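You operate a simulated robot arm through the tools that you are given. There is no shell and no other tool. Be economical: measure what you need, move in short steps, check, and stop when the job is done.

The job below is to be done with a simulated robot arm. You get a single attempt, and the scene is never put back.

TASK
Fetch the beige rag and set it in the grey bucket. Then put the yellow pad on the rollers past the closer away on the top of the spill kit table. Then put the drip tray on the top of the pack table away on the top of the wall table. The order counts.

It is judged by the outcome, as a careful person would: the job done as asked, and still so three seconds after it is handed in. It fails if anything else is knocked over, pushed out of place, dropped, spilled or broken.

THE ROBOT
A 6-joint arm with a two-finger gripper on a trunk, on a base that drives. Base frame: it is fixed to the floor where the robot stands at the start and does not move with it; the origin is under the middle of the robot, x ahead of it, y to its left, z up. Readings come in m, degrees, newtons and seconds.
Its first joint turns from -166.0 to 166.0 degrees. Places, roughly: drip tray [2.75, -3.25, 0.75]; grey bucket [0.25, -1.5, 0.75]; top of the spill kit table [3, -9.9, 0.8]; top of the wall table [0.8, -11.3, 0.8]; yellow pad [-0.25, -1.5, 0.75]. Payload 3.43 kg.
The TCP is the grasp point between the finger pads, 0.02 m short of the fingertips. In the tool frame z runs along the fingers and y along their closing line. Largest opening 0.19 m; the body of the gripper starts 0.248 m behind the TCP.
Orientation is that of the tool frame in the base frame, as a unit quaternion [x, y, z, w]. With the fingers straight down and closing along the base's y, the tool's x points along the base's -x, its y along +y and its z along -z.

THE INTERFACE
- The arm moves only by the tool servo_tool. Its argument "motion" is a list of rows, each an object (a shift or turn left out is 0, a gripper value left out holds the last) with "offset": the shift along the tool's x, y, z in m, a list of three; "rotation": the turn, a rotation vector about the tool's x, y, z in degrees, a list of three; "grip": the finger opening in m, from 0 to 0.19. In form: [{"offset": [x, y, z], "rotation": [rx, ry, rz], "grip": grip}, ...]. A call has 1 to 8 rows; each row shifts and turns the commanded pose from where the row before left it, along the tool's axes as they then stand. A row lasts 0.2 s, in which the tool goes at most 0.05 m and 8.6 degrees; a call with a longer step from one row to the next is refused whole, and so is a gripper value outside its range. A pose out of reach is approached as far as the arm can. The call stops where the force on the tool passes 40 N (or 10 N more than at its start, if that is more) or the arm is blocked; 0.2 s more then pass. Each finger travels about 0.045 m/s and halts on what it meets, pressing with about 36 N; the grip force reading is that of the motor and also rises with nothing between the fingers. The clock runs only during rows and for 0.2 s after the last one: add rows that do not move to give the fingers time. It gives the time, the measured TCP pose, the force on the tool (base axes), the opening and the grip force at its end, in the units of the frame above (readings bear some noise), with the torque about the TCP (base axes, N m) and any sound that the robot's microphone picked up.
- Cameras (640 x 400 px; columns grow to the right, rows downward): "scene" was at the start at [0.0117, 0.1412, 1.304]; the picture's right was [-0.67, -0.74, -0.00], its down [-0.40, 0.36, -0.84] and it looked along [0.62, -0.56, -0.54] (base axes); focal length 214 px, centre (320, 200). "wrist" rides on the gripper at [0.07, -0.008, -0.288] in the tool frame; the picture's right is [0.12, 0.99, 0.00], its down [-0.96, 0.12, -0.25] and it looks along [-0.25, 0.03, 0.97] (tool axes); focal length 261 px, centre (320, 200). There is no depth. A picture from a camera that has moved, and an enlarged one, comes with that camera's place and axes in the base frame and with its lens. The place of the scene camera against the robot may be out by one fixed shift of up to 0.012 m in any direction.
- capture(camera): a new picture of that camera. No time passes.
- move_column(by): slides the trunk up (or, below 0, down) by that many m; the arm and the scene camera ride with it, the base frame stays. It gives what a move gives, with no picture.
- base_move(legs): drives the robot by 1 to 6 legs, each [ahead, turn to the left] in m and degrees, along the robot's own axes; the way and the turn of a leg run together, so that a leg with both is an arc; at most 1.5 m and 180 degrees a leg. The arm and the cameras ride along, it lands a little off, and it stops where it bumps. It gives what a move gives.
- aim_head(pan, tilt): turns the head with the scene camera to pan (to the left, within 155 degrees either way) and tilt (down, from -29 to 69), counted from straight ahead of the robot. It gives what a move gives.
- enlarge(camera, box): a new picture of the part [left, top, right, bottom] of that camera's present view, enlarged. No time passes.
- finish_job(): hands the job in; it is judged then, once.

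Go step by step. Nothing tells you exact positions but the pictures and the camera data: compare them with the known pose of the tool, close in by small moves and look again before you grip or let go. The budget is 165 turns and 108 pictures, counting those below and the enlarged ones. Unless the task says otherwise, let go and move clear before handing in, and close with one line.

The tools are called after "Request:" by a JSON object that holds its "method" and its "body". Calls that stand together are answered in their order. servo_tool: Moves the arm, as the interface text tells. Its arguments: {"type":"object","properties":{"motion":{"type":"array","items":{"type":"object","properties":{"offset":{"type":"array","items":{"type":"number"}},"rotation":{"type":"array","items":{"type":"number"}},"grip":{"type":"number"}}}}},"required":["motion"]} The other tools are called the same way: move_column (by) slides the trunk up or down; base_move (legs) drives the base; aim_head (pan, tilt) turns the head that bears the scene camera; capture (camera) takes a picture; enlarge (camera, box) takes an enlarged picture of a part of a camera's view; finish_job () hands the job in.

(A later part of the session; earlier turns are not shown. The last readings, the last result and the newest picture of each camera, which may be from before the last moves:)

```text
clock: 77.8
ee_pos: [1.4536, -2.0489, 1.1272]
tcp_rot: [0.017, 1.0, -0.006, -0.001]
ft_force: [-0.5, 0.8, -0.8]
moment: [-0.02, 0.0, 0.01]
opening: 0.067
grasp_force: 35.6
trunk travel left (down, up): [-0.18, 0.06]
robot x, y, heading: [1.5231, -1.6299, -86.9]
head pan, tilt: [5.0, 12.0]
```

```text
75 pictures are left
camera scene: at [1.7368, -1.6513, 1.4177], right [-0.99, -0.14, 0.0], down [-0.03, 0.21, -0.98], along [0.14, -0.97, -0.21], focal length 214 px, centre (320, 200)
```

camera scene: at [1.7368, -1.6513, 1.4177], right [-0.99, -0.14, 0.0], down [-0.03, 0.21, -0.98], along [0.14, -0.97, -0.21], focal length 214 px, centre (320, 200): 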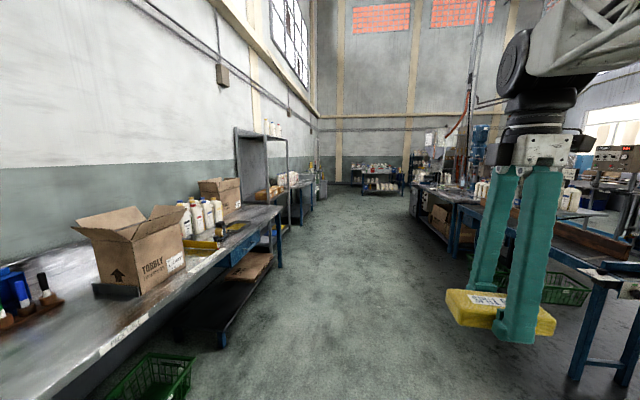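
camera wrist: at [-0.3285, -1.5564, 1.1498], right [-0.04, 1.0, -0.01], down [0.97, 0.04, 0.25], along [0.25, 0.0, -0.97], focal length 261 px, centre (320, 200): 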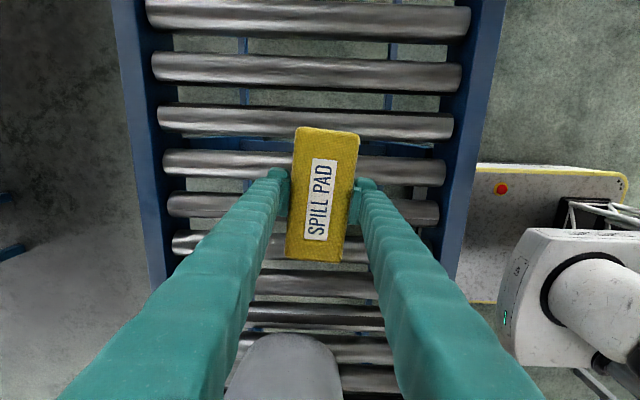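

The corridor is clear to the far end, so I'll drive on.

Request:
{"method": "base_move", "body": {"legs": [[0, -1.5], [1.5, 0], [1.5, 0], [1.5, 0]]}}

Request:
{"method": "aim_head", "body": {"pan": 10, "tilt": 20}}

Request:
{"method": "capture", "body": {"camera": "scene"}}

```text
clock: 99.7
ee_pos: [1.5189, -6.5552, 1.1264]
tcp_rot: [0.03, 1.0, -0.007, -0.001]
ft_force: [0.0, 0.5, -0.5]
moment: [0.0, 0.02, 0.0]
opening: 0.067
grasp_force: 35.8
trunk travel left (down, up): [-0.18, 0.06]
robot x, y, heading: [1.5966, -6.139, -88.5]
head pan, tilt: [5.0, 12.0]
```

```text
clock: 100.3
ee_pos: [1.5192, -6.5557, 1.1275]
tcp_rot: [0.031, 1.0, -0.005, 0.0]
ft_force: [0.1, 0.1, -1.4]
moment: [-0.02, 0.0, -0.03]
opening: 0.0673
grasp_force: 36.3
trunk travel left (down, up): [-0.18, 0.06]
robot x, y, heading: [1.5997, -6.1411, -88.6]
head pan, tilt: [10.0, 20.0]
```

```text
74 pictures are left
camera scene: at [1.8199, -6.1638, 1.4047], right [-0.98, -0.2, 0.0], down [-0.07, 0.33, -0.94], along [0.19, -0.92, -0.34], focal length 214 px, centre (320, 200)
```

scene: 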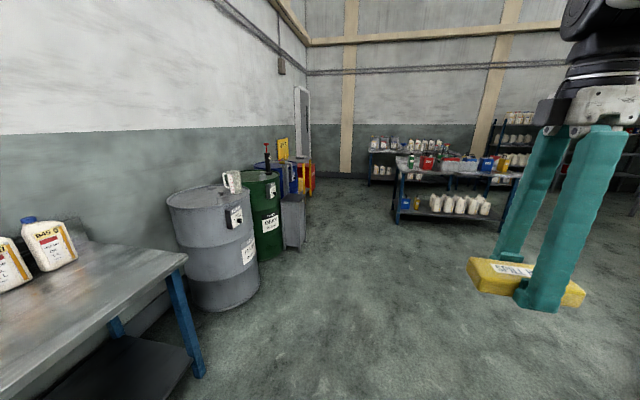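

Request:
{"method": "enlarge", "body": {"camera": "scene", "box": [230, 110, 390, 210]}}

Request:
{"method": "enlarge", "body": {"camera": "scene", "box": [350, 110, 540, 230]}}

```text
4.00 times, centred on (310, 160) of scene
camera zoom: at [1.8199, -6.1638, 1.4047], right [-0.98, -0.2, 0.0], down [-0.07, 0.33, -0.94], along [0.19, -0.92, -0.34], focal length 858 px, centre (360, 360)
```

zoom: 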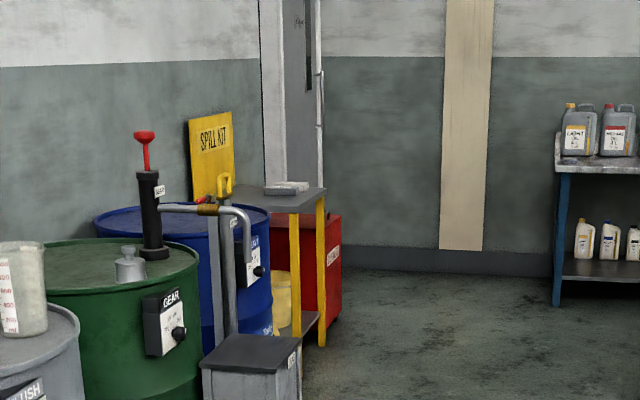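

```text
3.33 times, centred on (445, 170) of scene
camera zoom: at [1.8199, -6.1638, 1.4047], right [-0.98, -0.2, 0.0], down [-0.07, 0.33, -0.94], along [0.19, -0.92, -0.34], focal length 715 px, centre (-97, 300)
```

zoom: 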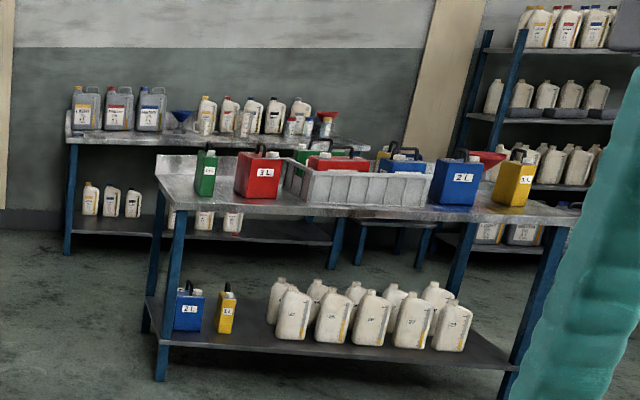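

The spill kit table, with its yellow legs and sign, stands by the left wall at x≥2.75, y≈-10. I'll drive closer.

Request:
{"method": "base_move", "body": {"legs": [[0, 3.7], [1.5, 0], [1.4, 0]]}}

Request:
{"method": "aim_head", "body": {"pan": 45, "tilt": 30}}

Request:
{"method": "capture", "body": {"camera": "scene"}}

```text
clock: 114.7
ee_pos: [1.8051, -9.4245, 1.1268]
tcp_rot: [-0.001, 1.0, -0.005, 0.0]
ft_force: [-0.4, 0.1, -0.7]
moment: [-0.05, 0.03, -0.03]
opening: 0.0671
grasp_force: 36.0
trunk travel left (down, up): [-0.18, 0.06]
robot x, y, heading: [1.8557, -9.0037, -84.9]
head pan, tilt: [10.0, 20.0]
```

```text
clock: 115.7
ee_pos: [1.8043, -9.4246, 1.1276]
tcp_rot: [-0.002, 1.0, -0.006, 0.0]
ft_force: [-0.2, -0.5, -0.7]
moment: [0.0, 0.01, 0.03]
opening: 0.0671
grasp_force: 36.4
trunk travel left (down, up): [-0.18, 0.06]
robot x, y, heading: [1.8607, -9.0051, -84.8]
head pan, tilt: [45.0, 30.0]
```

```text
71 pictures are left
camera scene: at [2.1253, -8.9833, 1.3886], right [-0.64, -0.77, 0.0], down [-0.38, 0.32, -0.87], along [0.66, -0.56, -0.5], focal length 214 px, centre (320, 200)
```

scene: 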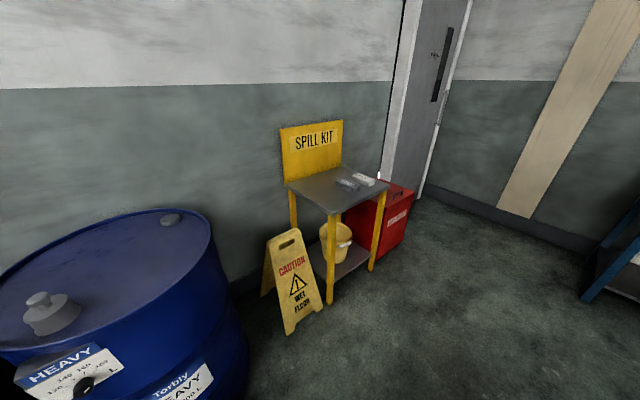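

Request:
{"method": "enlarge", "body": {"camera": "scene", "box": [230, 110, 430, 340]}}

```text
1.74 times, centred on (330, 225) of scene
camera zoom: at [2.1253, -8.9833, 1.3886], right [-0.64, -0.77, 0.0], down [-0.38, 0.32, -0.87], along [0.66, -0.56, -0.5], focal length 373 px, centre (303, 156)
```

zoom: 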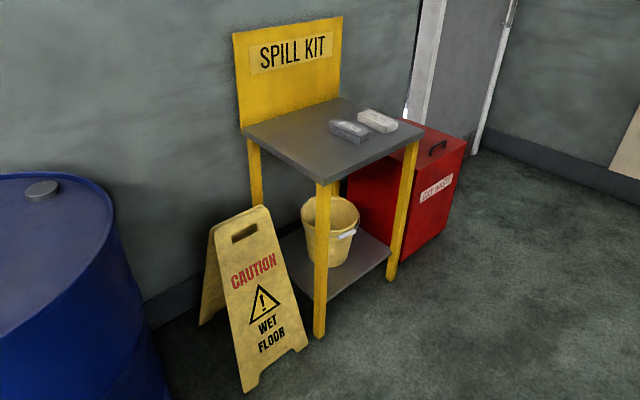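

The table top spans x 2.75–3.18 and y -9.6 to -10.13, with two small pads on its right half. I'll place the yellow pad near (2.95, -9.70), standing at (2.2, -9.7) facing +x.

Request:
{"method": "base_move", "body": {"legs": [[0, 20.9], [0.77, 0], [0, 63.9]]}}

Request:
{"method": "aim_head", "body": {"pan": 0, "tilt": 35}}

Request:
{"method": "capture", "body": {"camera": "scene"}}

Request:
{"method": "capture", "body": {"camera": "wrist"}}

```text
clock: 124.0
ee_pos: [2.6084, -9.8049, 1.127]
tcp_rot: [-0.666, 0.745, -0.004, 0.004]
ft_force: [0.0, 0.3, -0.5]
moment: [0.01, 0.01, 0.0]
opening: 0.0668
grasp_force: 35.7
trunk travel left (down, up): [-0.18, 0.06]
robot x, y, heading: [2.1993, -9.7027, -1.3]
head pan, tilt: [45.0, 30.0]
```

```text
clock: 125.1
ee_pos: [2.6099, -9.8054, 1.1266]
tcp_rot: [-0.666, 0.746, -0.004, 0.004]
ft_force: [0.0, 0.1, 0.0]
moment: [0.0, 0.0, -0.03]
opening: 0.0666
grasp_force: 35.7
trunk travel left (down, up): [-0.18, 0.06]
robot x, y, heading: [2.199, -9.7035, -1.4]
head pan, tilt: [0.0, 35.0]
```

```text
69 pictures are left
camera scene: at [2.2374, -9.5043, 1.3808], right [-0.02, -1.0, 0.0], down [-0.57, 0.01, -0.82], along [0.82, -0.02, -0.57], focal length 214 px, centre (320, 200)
```

scene: 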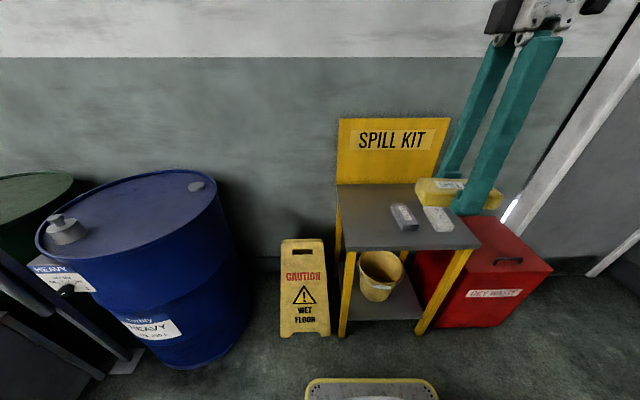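

```text
68 pictures are left
camera wrist: at [2.6068, -9.8762, 1.4164], right [-1.0, -0.01, -0.01], down [-0.01, 0.97, 0.25], along [0.01, 0.25, -0.97], focal length 261 px, centre (320, 200)
```

wrist: 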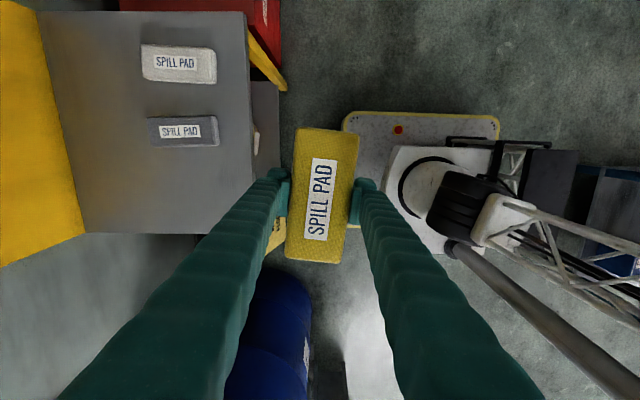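

The wrist view shows free space at y -9.63 to -9.84, so the target is (2.93, -9.735). I'll square up and move over it.

Request:
{"method": "servo_tool", "body": {"motion": [{"rotation": [0, 0, -6.5]}, {"offset": [-0.01, -0.046, 0]}, {"offset": [-0.01, -0.046, 0]}, {"offset": [-0.01, -0.046, 0]}, {"offset": [-0.01, -0.046, 0]}, {"offset": [-0.01, -0.046, 0]}, {"offset": [-0.01, -0.046, 0]}, {"offset": [-0.01, -0.044, 0]}]}}

Request:
{"method": "servo_tool", "body": {"motion": [{"offset": [0, 0, 0.045]}, {"offset": [0, 0, 0.045]}, {"offset": [0, 0, 0.045]}, {"offset": [0, 0, 0.045]}]}}

Request:
{"method": "capture", "body": {"camera": "wrist"}}

Request:
{"method": "capture", "body": {"camera": "scene"}}

```text
clock: 126.9
ee_pos: [2.9287, -9.7321, 1.1321]
tcp_rot: [0.708, -0.706, 0.005, -0.003]
ft_force: [-0.1, -0.1, 0.2]
moment: [0.02, -0.21, 0.0]
opening: 0.0671
grasp_force: 36.0
trunk travel left (down, up): [-0.18, 0.06]
robot x, y, heading: [2.1963, -9.7042, -1.5]
head pan, tilt: [0.0, 35.0]
```

```text
clock: 127.9
ee_pos: [2.9312, -9.7341, 0.9511]
tcp_rot: [0.708, -0.706, 0.005, -0.003]
ft_force: [-0.2, 0.3, -0.1]
moment: [0.0, -0.06, 0.02]
opening: 0.067
grasp_force: 35.8
trunk travel left (down, up): [-0.18, 0.06]
robot x, y, heading: [2.1962, -9.7067, -1.2]
head pan, tilt: [0.0, 35.0]
```

```text
67 pictures are left
camera wrist: at [2.9353, -9.8048, 1.2408], right [-0.99, -0.12, -0.01], down [-0.12, 0.96, 0.24], along [-0.02, 0.24, -0.97], focal length 261 px, centre (320, 200)
```

wrist: 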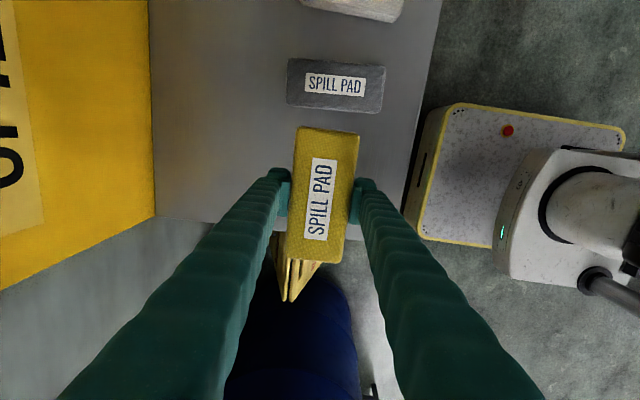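

```text
66 pictures are left
camera scene: at [2.2372, -9.5044, 1.3808], right [-0.02, -1.0, 0.0], down [-0.57, 0.01, -0.82], along [0.82, -0.02, -0.57], focal length 214 px, centre (320, 200)
```

scene: 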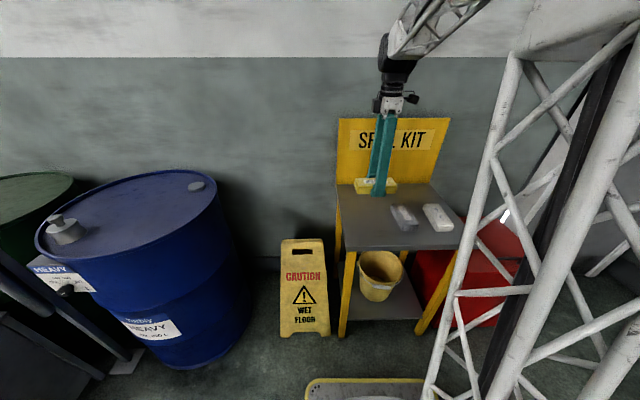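

Request:
{"method": "servo_tool", "body": {"motion": [{"offset": [0.01, 0, 0.04]}, {"offset": [0, 0, 0.035]}, {"offset": [0, 0, 0.01]}, {"offset": [0, 0, 0.006]}, {"offset": [0, 0, 0.006]}, {"offset": [0, 0, 0.006]}, {"offset": [0, 0, 0.006]}]}}

Request:
{"method": "capture", "body": {"camera": "wrist"}}

Request:
{"method": "enlarge", "body": {"camera": "scene", "box": [320, 130, 480, 260]}}

```text
clock: 129.5
ee_pos: [2.9323, -9.7436, 0.8425]
tcp_rot: [0.707, -0.707, 0.004, -0.004]
ft_force: [0.0, -0.7, -1.0]
moment: [0.01, -0.01, 0.03]
opening: 0.0671
grasp_force: 35.9
trunk travel left (down, up): [-0.18, 0.06]
robot x, y, heading: [2.2006, -9.7082, -1.5]
head pan, tilt: [0.0, 35.0]
```

```text
65 pictures are left
camera wrist: at [2.9383, -9.814, 1.1316], right [-0.99, -0.12, -0.01], down [-0.12, 0.96, 0.24], along [-0.02, 0.24, -0.97], focal length 261 px, centre (320, 200)
```

wrist: 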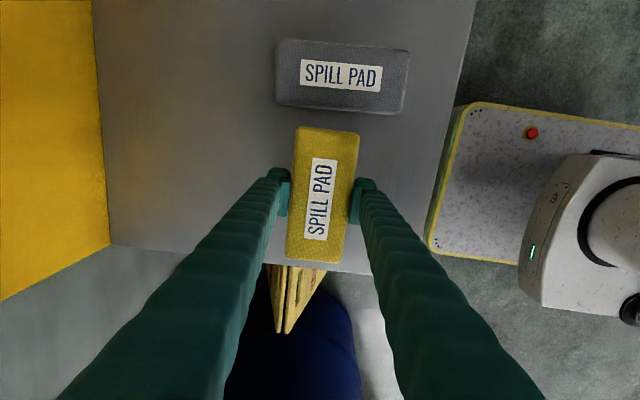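

```text
3.08 times, centred on (400, 195) of scene
camera zoom: at [2.2374, -9.5044, 1.3808], right [-0.02, -1.0, 0.0], down [-0.57, 0.01, -0.82], along [0.82, -0.02, -0.57], focal length 660 px, centre (74, 215)
```

zoom: 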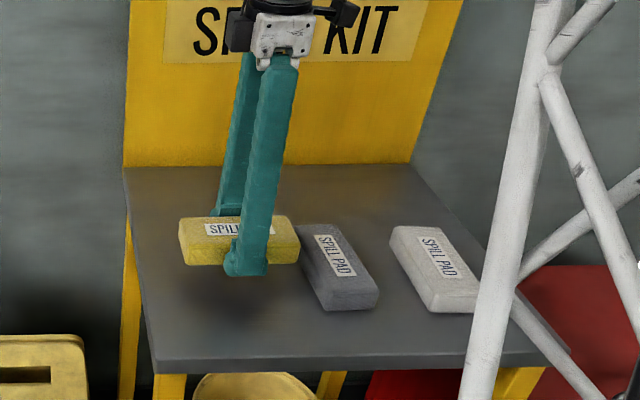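

Request:
{"method": "servo_tool", "body": {"motion": [{"offset": [0, 0, 0.005]}, {"offset": [0, 0, 0.005]}, {"offset": [0, 0, 0.004]}, {"offset": [0, 0, 0.004]}, {"offset": [0, 0, 0.004]}, {"offset": [0, 0, 0.004]}]}}

Request:
{"method": "enlarge", "body": {"camera": "scene", "box": [320, 130, 480, 260]}}

```text
clock: 130.9
ee_pos: [2.9332, -9.745, 0.814]
tcp_rot: [0.708, -0.706, 0.004, -0.003]
ft_force: [0.1, 0.0, -0.7]
moment: [-0.01, -0.04, 0.0]
opening: 0.067
grasp_force: 36.1
trunk travel left (down, up): [-0.18, 0.06]
robot x, y, heading: [2.1988, -9.7059, -1.4]
head pan, tilt: [0.0, 35.0]
```

```text
3.08 times, centred on (400, 195) of scene
camera zoom: at [2.2374, -9.5044, 1.3808], right [-0.02, -1.0, 0.0], down [-0.57, 0.01, -0.82], along [0.82, -0.02, -0.57], focal length 660 px, centre (74, 215)
```

zoom: 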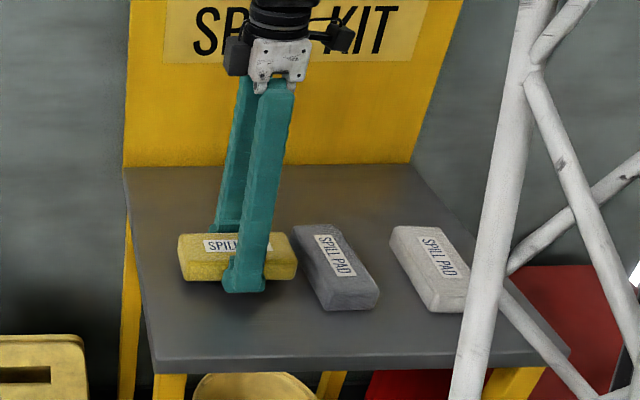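

Request:
{"method": "servo_tool", "body": {"motion": [{"offset": [0, 0, 0.004]}, {"offset": [0, 0, 0.004]}, {"offset": [0, 0, 0.004]}, {"offset": [0, 0, 0.004]}, {"offset": [0, 0, 0.004]}, {"offset": [0, 0, 0.004]}]}}

Request:
{"method": "enlarge", "body": {"camera": "scene", "box": [320, 130, 480, 260]}}

```text
clock: 132.1
ee_pos: [2.9339, -9.7459, 0.8002]
tcp_rot: [0.708, -0.706, 0.006, -0.005]
ft_force: [-7.5, 1.7, 27.0]
moment: [0.11, 0.68, -0.03]
opening: 0.0674
grasp_force: 36.4
trunk travel left (down, up): [-0.18, 0.06]
robot x, y, heading: [2.1966, -9.7017, -1.5]
head pan, tilt: [0.0, 35.0]
stopped in row 6: the force on the tool passed its limit at 40 N (the readings are from after the stop); the commanded pose is now the measured one
```

```text
3.08 times, centred on (400, 195) of scene
camera zoom: at [2.2363, -9.5043, 1.381], right [-0.02, -1.0, 0.0], down [-0.57, 0.01, -0.82], along [0.82, -0.02, -0.57], focal length 660 px, centre (74, 215)
```

zoom: 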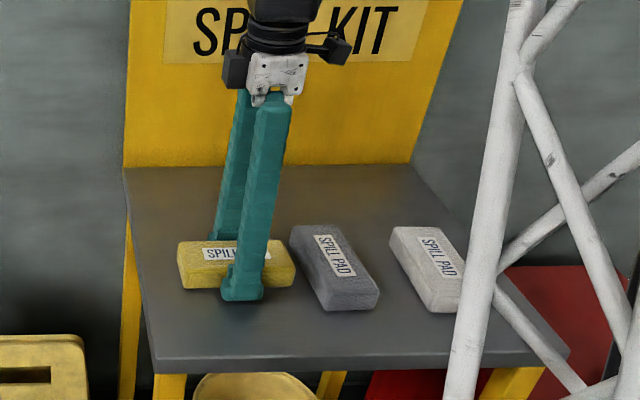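

Contact: the pad rests on the table. Releasing and lifting.

Request:
{"method": "servo_tool", "body": {"motion": [{"offset": [0, 0, -0.001], "grip": 0.1}, {"grip": 0.1}, {"grip": 0.1}, {"grip": 0.1}, {"grip": 0.1}]}}

Request:
{"method": "servo_tool", "body": {"motion": [{"offset": [0, 0, -0.03]}, {"offset": [0, 0, -0.045]}, {"offset": [0, 0, -0.045]}, {"offset": [0, 0, -0.045]}, {"offset": [0, 0, -0.045]}, {"offset": [0, 0, -0.045]}, {"offset": [0, 0, -0.045]}]}}

Request:
{"method": "capture", "body": {"camera": "wrist"}}

```text
clock: 133.3
ee_pos: [2.9337, -9.7446, 0.7997]
tcp_rot: [0.708, -0.706, 0.006, -0.005]
ft_force: [-0.4, -0.5, 0.0]
moment: [-0.02, 0.01, 0.03]
opening: 0.1
grasp_force: 0.0
trunk travel left (down, up): [-0.18, 0.06]
robot x, y, heading: [2.1998, -9.7044, -1.3]
head pan, tilt: [0.0, 35.0]
```

```text
clock: 134.9
ee_pos: [2.9286, -9.7453, 1.0981]
tcp_rot: [0.708, -0.706, 0.006, -0.004]
ft_force: [0.3, 0.2, 0.3]
moment: [0.01, 0.05, -0.03]
opening: 0.0998
grasp_force: 0.1
trunk travel left (down, up): [-0.18, 0.06]
robot x, y, heading: [2.1989, -9.7009, -1.6]
head pan, tilt: [0.0, 35.0]
```

```text
61 pictures are left
camera wrist: at [2.9332, -9.8154, 1.388], right [-0.99, -0.12, -0.01], down [-0.12, 0.96, 0.24], along [-0.02, 0.24, -0.97], focal length 261 px, centre (320, 200)
```

wrist: 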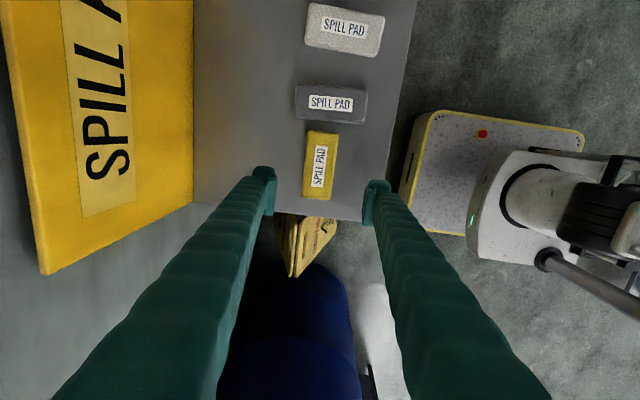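

The pad is set down clear of its neighbours. I'll retract the arm and drive back to the pack table.

Request:
{"method": "servo_tool", "body": {"motion": [{"offset": [0, 0.046, 0]}, {"offset": [0, 0.046, 0]}, {"offset": [0, 0.046, 0]}, {"offset": [0, 0.046, 0]}, {"offset": [0, 0.046, 0]}, {"offset": [0, 0.046, 0]}, {"offset": [0, 0.046, 0]}]}}

Request:
{"method": "base_move", "body": {"legs": [[0, 118], [1.34, 0], [0, -26.6], [1.5, 0], [1.5, 0]]}}

Request:
{"method": "aim_head", "body": {"pan": 0, "tilt": 20}}

Request:
{"method": "capture", "body": {"camera": "scene"}}

```text
clock: 136.5
ee_pos: [2.6076, -9.7469, 1.0942]
tcp_rot: [0.708, -0.707, 0.005, -0.005]
ft_force: [0.8, 0.3, -0.7]
moment: [0.04, 0.3, 0.03]
opening: 0.1001
grasp_force: 0.0
trunk travel left (down, up): [-0.18, 0.06]
robot x, y, heading: [2.2009, -9.7039, -1.4]
head pan, tilt: [0.0, 35.0]
```

```text
clock: 163.8
ee_pos: [1.536, -5.1011, 1.0938]
tcp_rot: [0.999, 0.031, 0.001, -0.007]
ft_force: [0.6, 0.0, -0.2]
moment: [-0.01, -0.01, -0.01]
opening: 0.0999
grasp_force: 0.0
trunk travel left (down, up): [-0.18, 0.06]
robot x, y, heading: [1.522, -5.5089, 92.2]
head pan, tilt: [0.0, 35.0]
```

```text
clock: 164.6
ee_pos: [1.5376, -5.0999, 1.0947]
tcp_rot: [1.0, 0.03, 0.001, -0.008]
ft_force: [-0.3, 0.0, -0.1]
moment: [-0.01, 0.0, 0.0]
opening: 0.0998
grasp_force: 0.1
trunk travel left (down, up): [-0.18, 0.06]
robot x, y, heading: [1.5207, -5.5098, 91.9]
head pan, tilt: [0.0, 20.0]
```

```text
60 pictures are left
camera scene: at [1.3254, -5.4823, 1.4046], right [1.0, 0.03, 0.0], down [0.01, -0.34, -0.94], along [-0.03, 0.94, -0.34], focal length 214 px, centre (320, 200)
```

scene: 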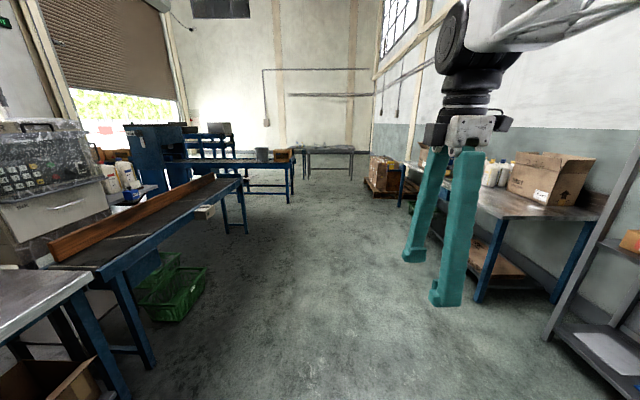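

Request:
{"method": "base_move", "body": {"legs": [[0, -4], [1.12, 0], [1.12, 0], [0, -88]]}}

Request:
{"method": "aim_head", "body": {"pan": 0, "tilt": 25}}

Request:
{"method": "capture", "body": {"camera": "scene"}}

```text
clock: 180.0
ee_pos: [1.9937, -3.2811, 1.0941]
tcp_rot: [0.729, -0.685, 0.006, -0.005]
ft_force: [0.1, -0.2, 0.1]
moment: [0.0, 0.01, -0.05]
opening: 0.0999
grasp_force: 0.1
trunk travel left (down, up): [-0.18, 0.06]
robot x, y, heading: [1.58, -3.2635, 2.0]
head pan, tilt: [0.0, 20.0]
```

```text
clock: 180.6
ee_pos: [1.9926, -3.2815, 1.0949]
tcp_rot: [0.729, -0.684, 0.006, -0.004]
ft_force: [0.0, 0.3, 0.0]
moment: [0.0, 0.0, 0.0]
opening: 0.0997
grasp_force: 0.0
trunk travel left (down, up): [-0.18, 0.06]
robot x, y, heading: [1.5831, -3.2644, 2.0]
head pan, tilt: [0.0, 25.0]
```

```text
59 pictures are left
camera scene: at [1.6128, -3.063, 1.3966], right [0.04, -1.0, 0.0], down [-0.42, -0.02, -0.91], along [0.91, 0.03, -0.42], focal length 214 px, centre (320, 200)
```

scene: 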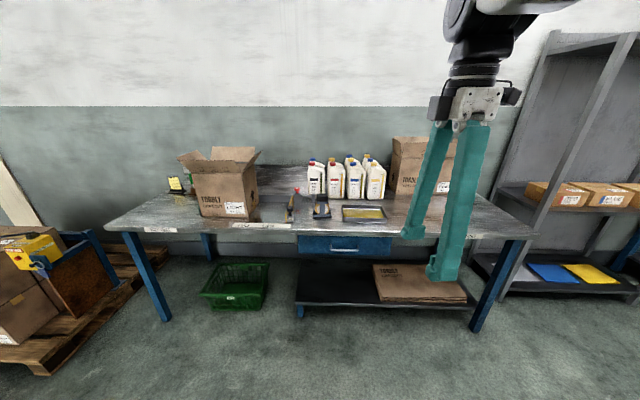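

Request:
{"method": "enlarge", "body": {"camera": "scene", "box": [260, 140, 440, 260]}}

```text
3.33 times, centred on (350, 200) of scene
camera zoom: at [1.6128, -3.063, 1.3966], right [0.04, -1.0, 0.0], down [-0.42, -0.02, -0.91], along [0.91, 0.03, -0.42], focal length 715 px, centre (220, 200)
```

zoom: 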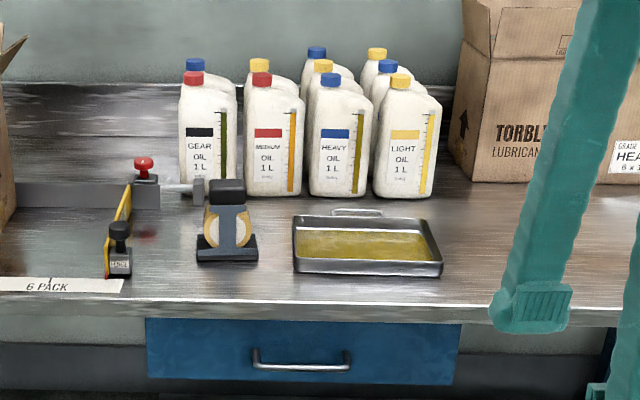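

The drip tray holds oil, so it must stay level. It is about 0.25 m (y) × 0.155 m (x), centred near (2.76, -3.29), with a handle at the back. I'll move closer and view it from above.

Request:
{"method": "base_move", "body": {"legs": [[0.4, -2]]}}

Request:
{"method": "servo_tool", "body": {"motion": [{"offset": [0, -0.04, -0.01], "grip": 0.19}, {"offset": [0, -0.045, -0.01]}, {"offset": [0, -0.045, -0.01]}, {"offset": [0, -0.045, 0]}, {"offset": [0, -0.045, 0]}, {"offset": [0, -0.045, 0]}, {"offset": [0, -0.045, 0]}]}}

Request:
{"method": "capture", "body": {"camera": "wrist"}}

```text
clock: 183.1
ee_pos: [2.3963, -3.2886, 1.094]
tcp_rot: [0.717, -0.697, 0.005, -0.005]
ft_force: [-0.1, -0.2, 0.4]
moment: [0.03, -0.02, 0.0]
opening: 0.0997
grasp_force: 0.1
trunk travel left (down, up): [-0.18, 0.06]
robot x, y, heading: [1.987, -3.2601, 0.1]
head pan, tilt: [0.0, 25.0]
```

```text
clock: 184.7
ee_pos: [2.7058, -3.2807, 1.1315]
tcp_rot: [0.717, -0.697, 0.007, -0.005]
ft_force: [-0.6, 0.3, 0.6]
moment: [0.04, -0.25, 0.02]
opening: 0.1901
grasp_force: 0.1
trunk travel left (down, up): [-0.18, 0.06]
robot x, y, heading: [1.9873, -3.2556, 0.1]
head pan, tilt: [0.0, 25.0]
```

```text
57 pictures are left
camera wrist: at [2.7117, -3.3504, 1.4197], right [-0.99, -0.15, -0.02], down [-0.14, 0.96, 0.24], along [-0.02, 0.24, -0.97], focal length 261 px, centre (320, 200)
```

wrist: 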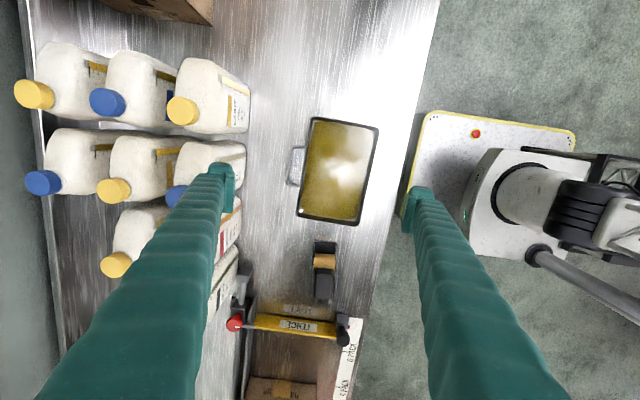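

Request:
{"method": "enlarge", "body": {"camera": "wrist", "box": [260, 100, 400, 240]}}

Request:
{"method": "aim_head", "body": {"pan": -15, "tilt": 40}}

Request:
{"method": "capture", "body": {"camera": "scene"}}

```text
2.86 times, centred on (330, 170) of wrist
camera zoom: at [2.7117, -3.3504, 1.4197], right [-0.99, -0.15, -0.02], down [-0.14, 0.96, 0.24], along [-0.02, 0.24, -0.97], focal length 745 px, centre (291, 286)
```

zoom: 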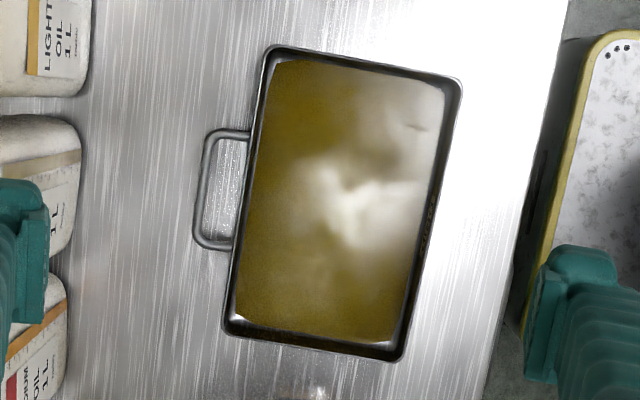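

```text
clock: 185.5
ee_pos: [2.7066, -3.281, 1.1285]
tcp_rot: [0.716, -0.698, 0.005, -0.004]
ft_force: [0.0, 0.4, 0.0]
moment: [0.01, -0.01, 0.01]
opening: 0.1899
grasp_force: 0.1
trunk travel left (down, up): [-0.18, 0.06]
robot x, y, heading: [1.9881, -3.2566, -0.2]
head pan, tilt: [-15.0, 40.0]
```

```text
55 pictures are left
camera scene: at [2.0138, -3.0784, 1.3733], right [-0.26, -0.97, 0.0], down [-0.62, 0.17, -0.77], along [0.74, -0.2, -0.64], focal length 214 px, centre (320, 200)
```

scene: 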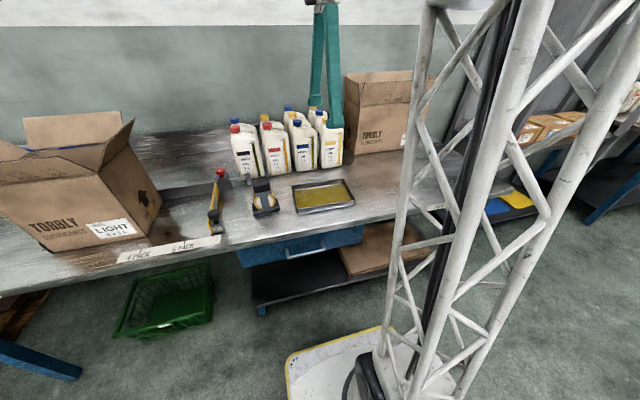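

The handle is a loop about 0.08 m long with a ~25 mm gap, so one finger can go down inside it and the other at the front wall, gripping across the middle. I'll line up and descend partway.

Request:
{"method": "servo_tool", "body": {"motion": [{"offset": [-0.004, 0.037, 0], "rotation": [0, 0, 1.5]}, {"offset": [0, 0, 0.04]}, {"offset": [0, 0, 0.04]}, {"offset": [0, 0, 0.04], "grip": 0.18}, {"offset": [0, 0, 0.03]}]}}

Request:
{"method": "capture", "body": {"camera": "wrist"}}

Request:
{"method": "enlarge", "body": {"camera": "wrist", "box": [210, 110, 430, 260]}}

```text
clock: 186.7
ee_pos: [2.6683, -3.2776, 0.9792]
tcp_rot: [0.707, -0.707, 0.007, -0.005]
ft_force: [-0.3, -0.6, -0.4]
moment: [-0.02, -0.07, 0.01]
opening: 0.1798
grasp_force: 0.1
trunk travel left (down, up): [-0.18, 0.06]
robot x, y, heading: [1.9854, -3.2598, -0.2]
head pan, tilt: [-15.0, 40.0]
```

```text
54 pictures are left
camera wrist: at [2.6726, -3.3476, 1.2673], right [-0.99, -0.12, -0.01], down [-0.12, 0.96, 0.24], along [-0.02, 0.24, -0.97], focal length 261 px, centre (320, 200)
```

wrist: 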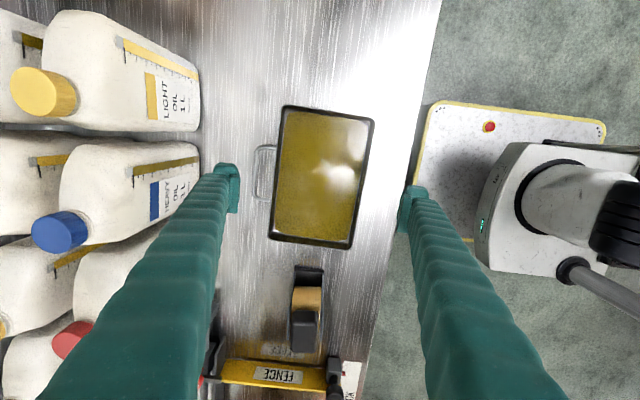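

```text
2.67 times, centred on (320, 185) of wrist
camera zoom: at [2.6726, -3.3476, 1.2673], right [-0.99, -0.12, -0.01], down [-0.12, 0.96, 0.24], along [-0.02, 0.24, -0.97], focal length 695 px, centre (320, 240)
```

zoom: 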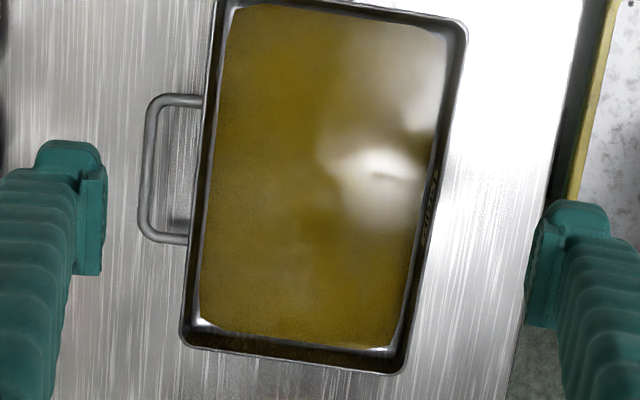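

The geometry matches the current opening: the handle gap is x 2.753–2.780 and the front wall is at 2.584, with the TCP at 2.668. A small y shift, then down in stages.

Request:
{"method": "servo_tool", "body": {"motion": [{"offset": [-0.0065, 0, 0.02]}, {"offset": [0, 0, 0.03]}, {"offset": [0, 0, 0.03]}, {"offset": [0, 0, 0.02]}]}}

Request:
{"method": "capture", "body": {"camera": "wrist"}}

Request:
{"method": "enlarge", "body": {"camera": "scene", "box": [260, 140, 380, 240]}}

```text
clock: 187.7
ee_pos: [2.6727, -3.269, 0.8783]
tcp_rot: [0.708, -0.706, 0.007, -0.005]
ft_force: [-0.5, 0.5, 0.2]
moment: [0.03, -0.04, 0.0]
opening: 0.18
grasp_force: 0.0
trunk travel left (down, up): [-0.18, 0.06]
robot x, y, heading: [1.9857, -3.2589, 0.1]
head pan, tilt: [-15.0, 40.0]
```

```text
52 pictures are left
camera wrist: at [2.6765, -3.3398, 1.1673], right [-0.99, -0.12, -0.01], down [-0.12, 0.96, 0.24], along [-0.02, 0.24, -0.97], focal length 261 px, centre (320, 200)
```

wrist: 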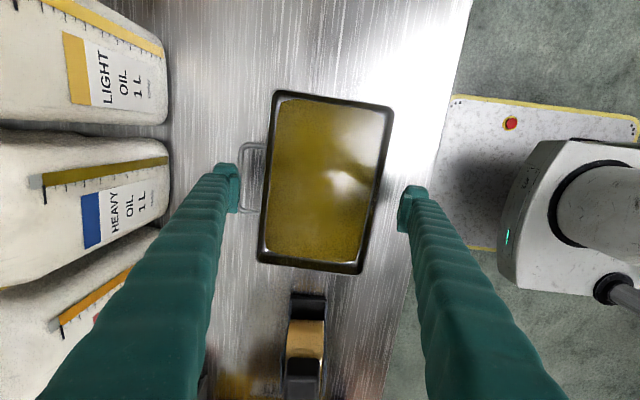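

```text
4.00 times, centred on (320, 190) of scene
camera zoom: at [2.0135, -3.0785, 1.3733], right [-0.26, -0.97, 0.0], down [-0.62, 0.17, -0.77], along [0.74, -0.2, -0.64], focal length 858 px, centre (320, 240)
```

zoom: 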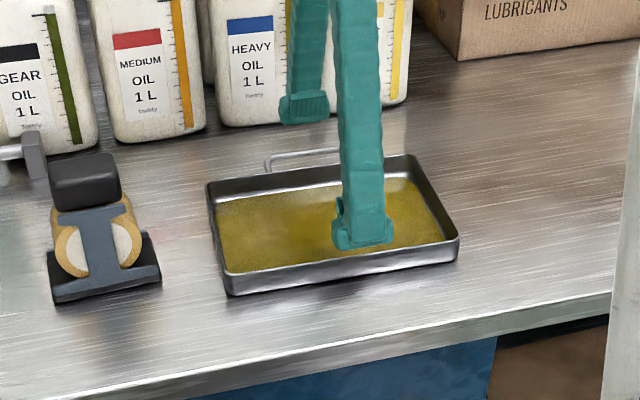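

Request:
{"method": "enlarge", "body": {"camera": "wrist", "box": [210, 70, 430, 290]}}

```text
1.82 times, centred on (320, 180) of wrist
camera zoom: at [2.6765, -3.3398, 1.1673], right [-0.99, -0.12, -0.01], down [-0.12, 0.96, 0.24], along [-0.02, 0.24, -0.97], focal length 474 px, centre (320, 236)
```

zoom: 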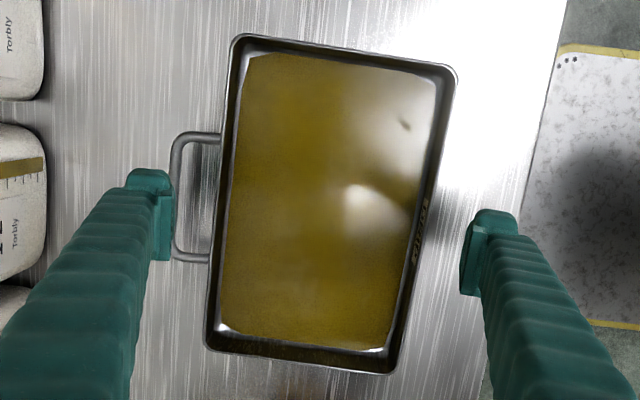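

Comparing scale across heights, the rim is at z≈0.83, the tray is ≈0.150 m wide, and the handle gap is ≈25 mm. I'll narrow to 0.163, shift 8 mm to the front and check.

Request:
{"method": "servo_tool", "body": {"motion": [{"offset": [0, 0.008, 0], "grip": 0.163}, {"grip": 0.163}, {"offset": [0, 0, 0.006], "grip": 0.163}]}}

Request:
{"method": "enlarge", "body": {"camera": "wrist", "box": [210, 70, 430, 290]}}

Request:
{"method": "enlarge", "body": {"camera": "scene", "box": [270, 150, 370, 230]}}

```text
clock: 188.5
ee_pos: [2.665, -3.2705, 0.8725]
tcp_rot: [0.708, -0.706, 0.006, -0.005]
ft_force: [0.4, -0.6, 0.6]
moment: [0.01, -0.03, 0.0]
opening: 0.163
grasp_force: 0.0
trunk travel left (down, up): [-0.18, 0.06]
robot x, y, heading: [1.9875, -3.2568, 0.3]
head pan, tilt: [-15.0, 40.0]
```

```text
1.82 times, centred on (320, 180) of wrist
camera zoom: at [2.6685, -3.3408, 1.1617], right [-0.99, -0.12, -0.02], down [-0.12, 0.96, 0.24], along [-0.01, 0.24, -0.97], focal length 474 px, centre (320, 236)
```

zoom: 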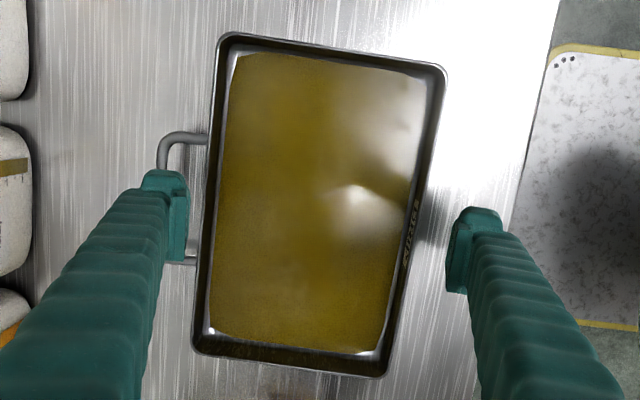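

```text
5.00 times, centred on (320, 190) of scene
camera zoom: at [2.0136, -3.0785, 1.3732], right [-0.26, -0.97, 0.0], down [-0.62, 0.17, -0.77], along [0.74, -0.2, -0.64], focal length 1072 px, centre (320, 250)
```

zoom: 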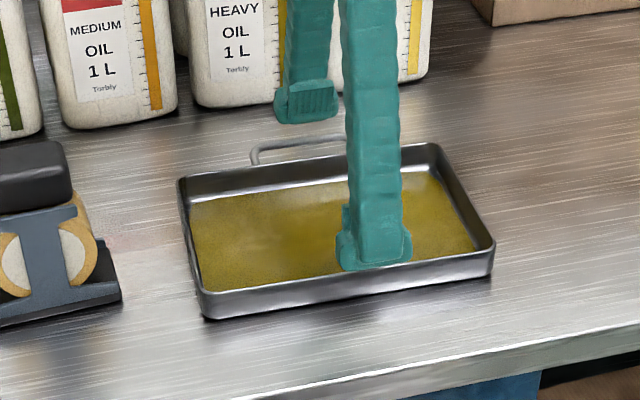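

Clearances look fine on both sides. Descending slowly with the finger into the handle loop.

Request:
{"method": "servo_tool", "body": {"motion": [{"offset": [0, -0.0025, 0.006]}, {"offset": [0, 0, 0.006]}, {"offset": [0, 0, 0.006]}, {"offset": [0, 0, 0.006]}]}}

Request:
{"method": "enlarge", "body": {"camera": "wrist", "box": [210, 70, 430, 290]}}

Request:
{"method": "enlarge", "body": {"camera": "scene", "box": [270, 150, 370, 230]}}

```text
clock: 189.5
ee_pos: [2.6672, -3.2704, 0.8476]
tcp_rot: [0.707, -0.707, 0.005, -0.004]
ft_force: [0.4, -0.5, 0.2]
moment: [0.01, -0.02, 0.0]
opening: 0.1629
grasp_force: 0.1
trunk travel left (down, up): [-0.18, 0.06]
robot x, y, heading: [1.9838, -3.2582, -0.0]
head pan, tilt: [-15.0, 40.0]
```

```text
1.82 times, centred on (320, 180) of wrist
camera zoom: at [2.6722, -3.3415, 1.1382], right [-0.99, -0.12, -0.01], down [-0.12, 0.96, 0.24], along [-0.02, 0.24, -0.97], focal length 474 px, centre (320, 236)
```

zoom: 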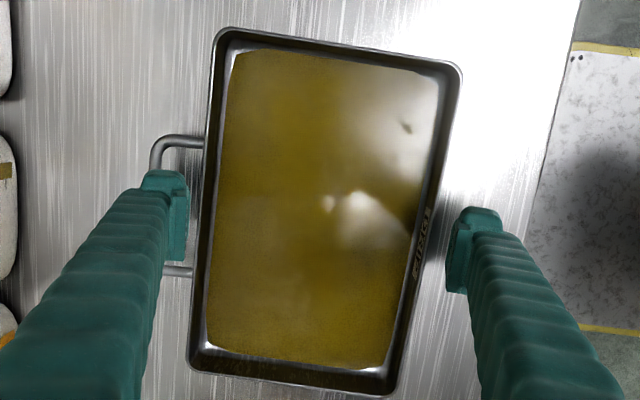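

```text
5.00 times, centred on (320, 190) of scene
camera zoom: at [2.0136, -3.0785, 1.3732], right [-0.26, -0.97, 0.0], down [-0.62, 0.17, -0.77], along [0.74, -0.2, -0.64], focal length 1072 px, centre (320, 250)
```

zoom: 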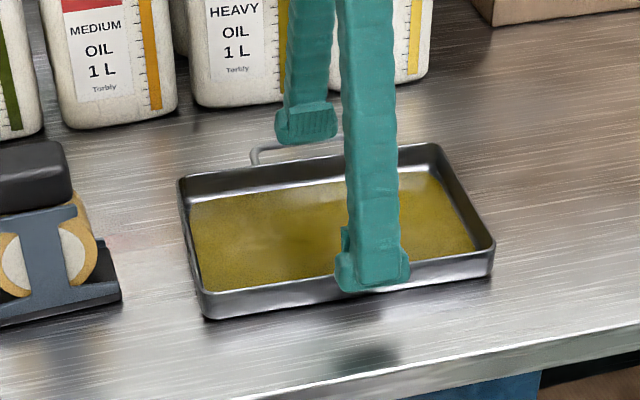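

Request:
{"method": "servo_tool", "body": {"motion": [{"offset": [0, 0, 0.006]}, {"offset": [0, 0, 0.006]}]}}

Request:
{"method": "enlarge", "body": {"camera": "wrist", "box": [210, 110, 330, 230]}}

Request:
{"method": "enlarge", "body": {"camera": "scene", "box": [300, 155, 360, 215]}}

```text
clock: 190.1
ee_pos: [2.6676, -3.2704, 0.8367]
tcp_rot: [0.707, -0.707, 0.006, -0.006]
ft_force: [-0.2, -0.2, 0.1]
moment: [-0.01, -0.03, -0.01]
opening: 0.1628
grasp_force: 0.1
trunk travel left (down, up): [-0.18, 0.06]
robot x, y, heading: [1.9836, -3.2611, -0.3]
head pan, tilt: [-15.0, 40.0]
```

```text
3.33 times, centred on (270, 170) of wrist
camera zoom: at [2.672, -3.3415, 1.1261], right [-0.99, -0.12, -0.01], down [-0.12, 0.96, 0.24], along [-0.01, 0.24, -0.97], focal length 869 px, centre (487, 300)
```

zoom: 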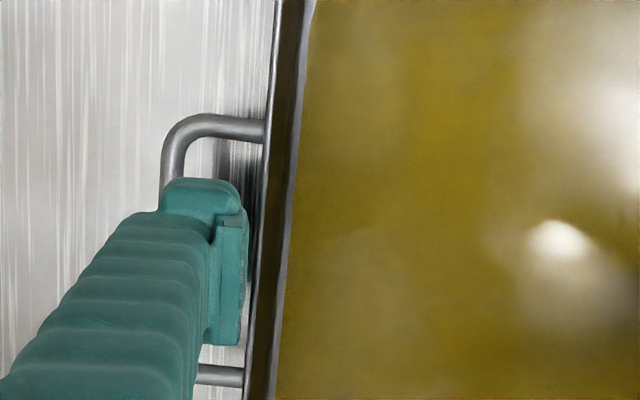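

```text
6.67 times, centred on (330, 185) of scene
camera zoom: at [2.0136, -3.0785, 1.3732], right [-0.26, -0.97, 0.0], down [-0.62, 0.17, -0.77], along [0.74, -0.2, -0.64], focal length 1430 px, centre (253, 300)
```

zoom: 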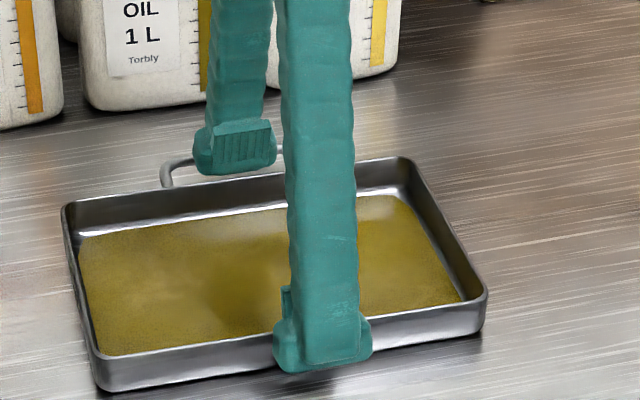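

The rim seems a bit lower and wider than judged, so I'll reopen to 0.18 to keep the finger centred in the handle gap, and recheck.

Request:
{"method": "servo_tool", "body": {"motion": [{"grip": 0.18}, {"grip": 0.18}, {"offset": [0, 0, 0.005], "grip": 0.18}]}}

Request:
{"method": "enlarge", "body": {"camera": "wrist", "box": [210, 90, 430, 250]}}

Request:
{"method": "enlarge", "body": {"camera": "scene", "box": [300, 155, 360, 215]}}

```text
clock: 190.9
ee_pos: [2.6677, -3.2712, 0.8323]
tcp_rot: [0.708, -0.707, 0.006, -0.005]
ft_force: [-0.2, 0.5, 4.0]
moment: [-0.07, -0.41, -0.03]
opening: 0.18
grasp_force: 0.0
trunk travel left (down, up): [-0.18, 0.06]
robot x, y, heading: [1.9871, -3.258, 0.0]
head pan, tilt: [-15.0, 40.0]
```

```text
2.50 times, centred on (320, 170) of wrist
camera zoom: at [2.672, -3.3415, 1.1218], right [-0.99, -0.12, -0.01], down [-0.12, 0.96, 0.24], along [-0.02, 0.24, -0.97], focal length 652 px, centre (320, 275)
```

zoom: 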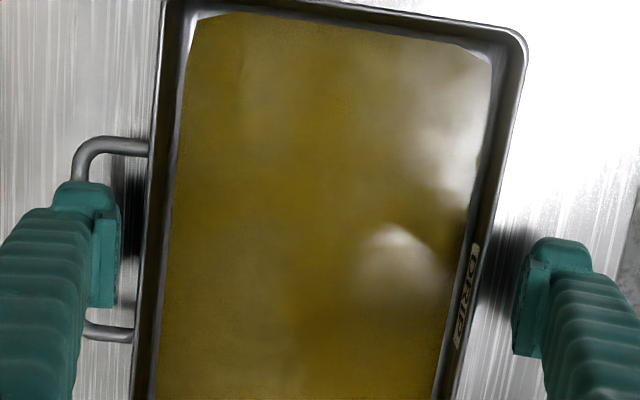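

```text
6.67 times, centred on (330, 185) of scene
camera zoom: at [2.0135, -3.0785, 1.3733], right [-0.26, -0.97, 0.0], down [-0.62, 0.17, -0.77], along [0.74, -0.2, -0.64], focal length 1430 px, centre (253, 300)
```

zoom: 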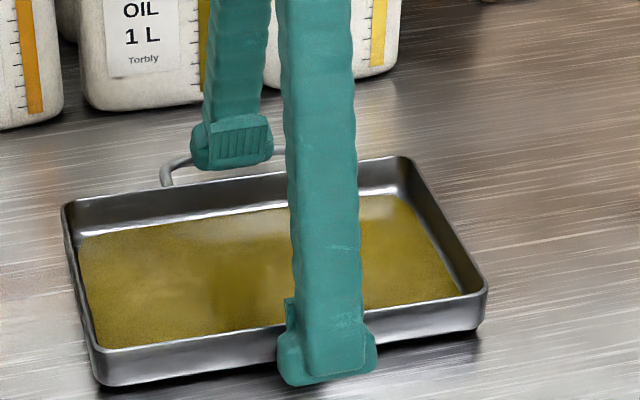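

The back finger is lightly touching the handle bar (4 N), so it sits slightly too far out. I'll raise 6 mm, narrow to 0.171, and go down again.

Request:
{"method": "servo_tool", "body": {"motion": [{"offset": [0, 0, -0.007]}, {"grip": 0.171}, {"grip": 0.171}, {"offset": [0, 0, 0.006]}]}}

Request:
{"method": "servo_tool", "body": {"motion": [{"offset": [0, 0, 0.004]}]}}

Request:
{"method": "enlarge", "body": {"camera": "wrist", "box": [210, 90, 430, 250]}}

```text
clock: 191.9
ee_pos: [2.6665, -3.2708, 0.8334]
tcp_rot: [0.709, -0.706, 0.006, -0.004]
ft_force: [-0.6, 0.6, 1.5]
moment: [0.01, 0.0, 0.0]
opening: 0.1711
grasp_force: 0.0
trunk travel left (down, up): [-0.18, 0.06]
robot x, y, heading: [1.9848, -3.2558, 0.3]
head pan, tilt: [-15.0, 40.0]
```

```text
clock: 192.3
ee_pos: [2.668, -3.2716, 0.8282]
tcp_rot: [0.707, -0.707, 0.005, -0.004]
ft_force: [0.2, -1.2, -1.0]
moment: [0.01, 0.02, -0.02]
opening: 0.1711
grasp_force: 0.1
trunk travel left (down, up): [-0.18, 0.06]
robot x, y, heading: [1.9819, -3.2561, 0.1]
head pan, tilt: [-15.0, 40.0]
```

```text
2.50 times, centred on (320, 170) of wrist
camera zoom: at [2.6718, -3.342, 1.1185], right [-0.99, -0.12, -0.01], down [-0.12, 0.96, 0.24], along [-0.02, 0.24, -0.97], focal length 652 px, centre (320, 275)
```

zoom: 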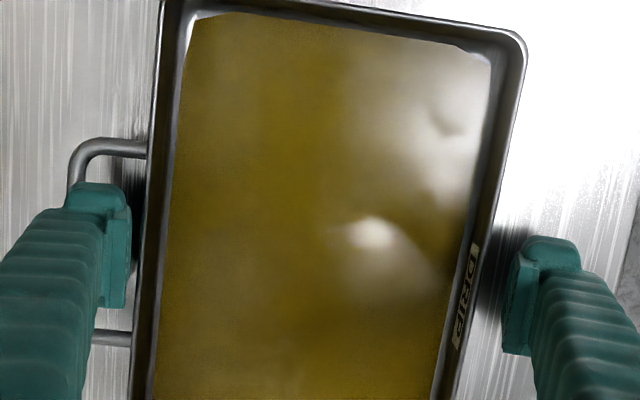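

The finger is passing inside the loop with no contact. Continuing gently.

Request:
{"method": "servo_tool", "body": {"motion": [{"offset": [0, 0, 0.004]}, {"offset": [0, 0, 0.004]}]}}

Request:
{"method": "servo_tool", "body": {"motion": [{"offset": [0, 0, 0.003]}]}}

Request:
{"method": "enlarge", "body": {"camera": "scene", "box": [300, 155, 360, 215]}}

```text
clock: 192.9
ee_pos: [2.6683, -3.2723, 0.8203]
tcp_rot: [0.708, -0.706, 0.006, -0.004]
ft_force: [-0.2, -0.3, 4.8]
moment: [-0.01, -0.49, -0.13]
opening: 0.1719
grasp_force: 1.3
trunk travel left (down, up): [-0.18, 0.06]
robot x, y, heading: [1.9877, -3.2569, 0.2]
head pan, tilt: [-15.0, 40.0]
```

```text
clock: 193.3
ee_pos: [2.6687, -3.2702, 0.8184]
tcp_rot: [0.707, -0.707, 0.007, -0.005]
ft_force: [3.5, -1.1, 13.1]
moment: [0.07, -1.18, -0.34]
opening: 0.1746
grasp_force: 3.3
trunk travel left (down, up): [-0.18, 0.06]
robot x, y, heading: [1.9885, -3.2559, 0.2]
head pan, tilt: [-15.0, 40.0]
```

```text
6.67 times, centred on (330, 185) of scene
camera zoom: at [2.0135, -3.0786, 1.3735], right [-0.26, -0.97, 0.0], down [-0.62, 0.17, -0.77], along [0.74, -0.2, -0.64], focal length 1430 px, centre (253, 300)
```

zoom: 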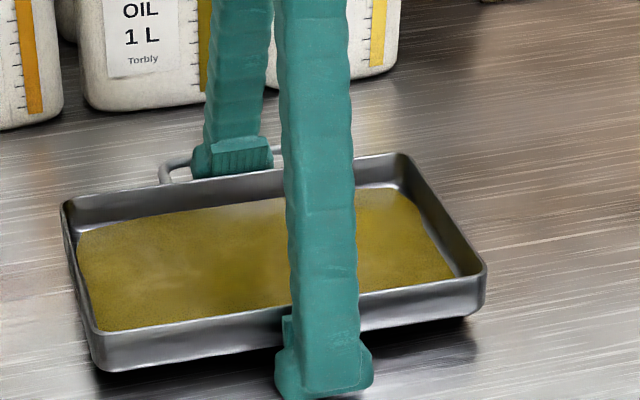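

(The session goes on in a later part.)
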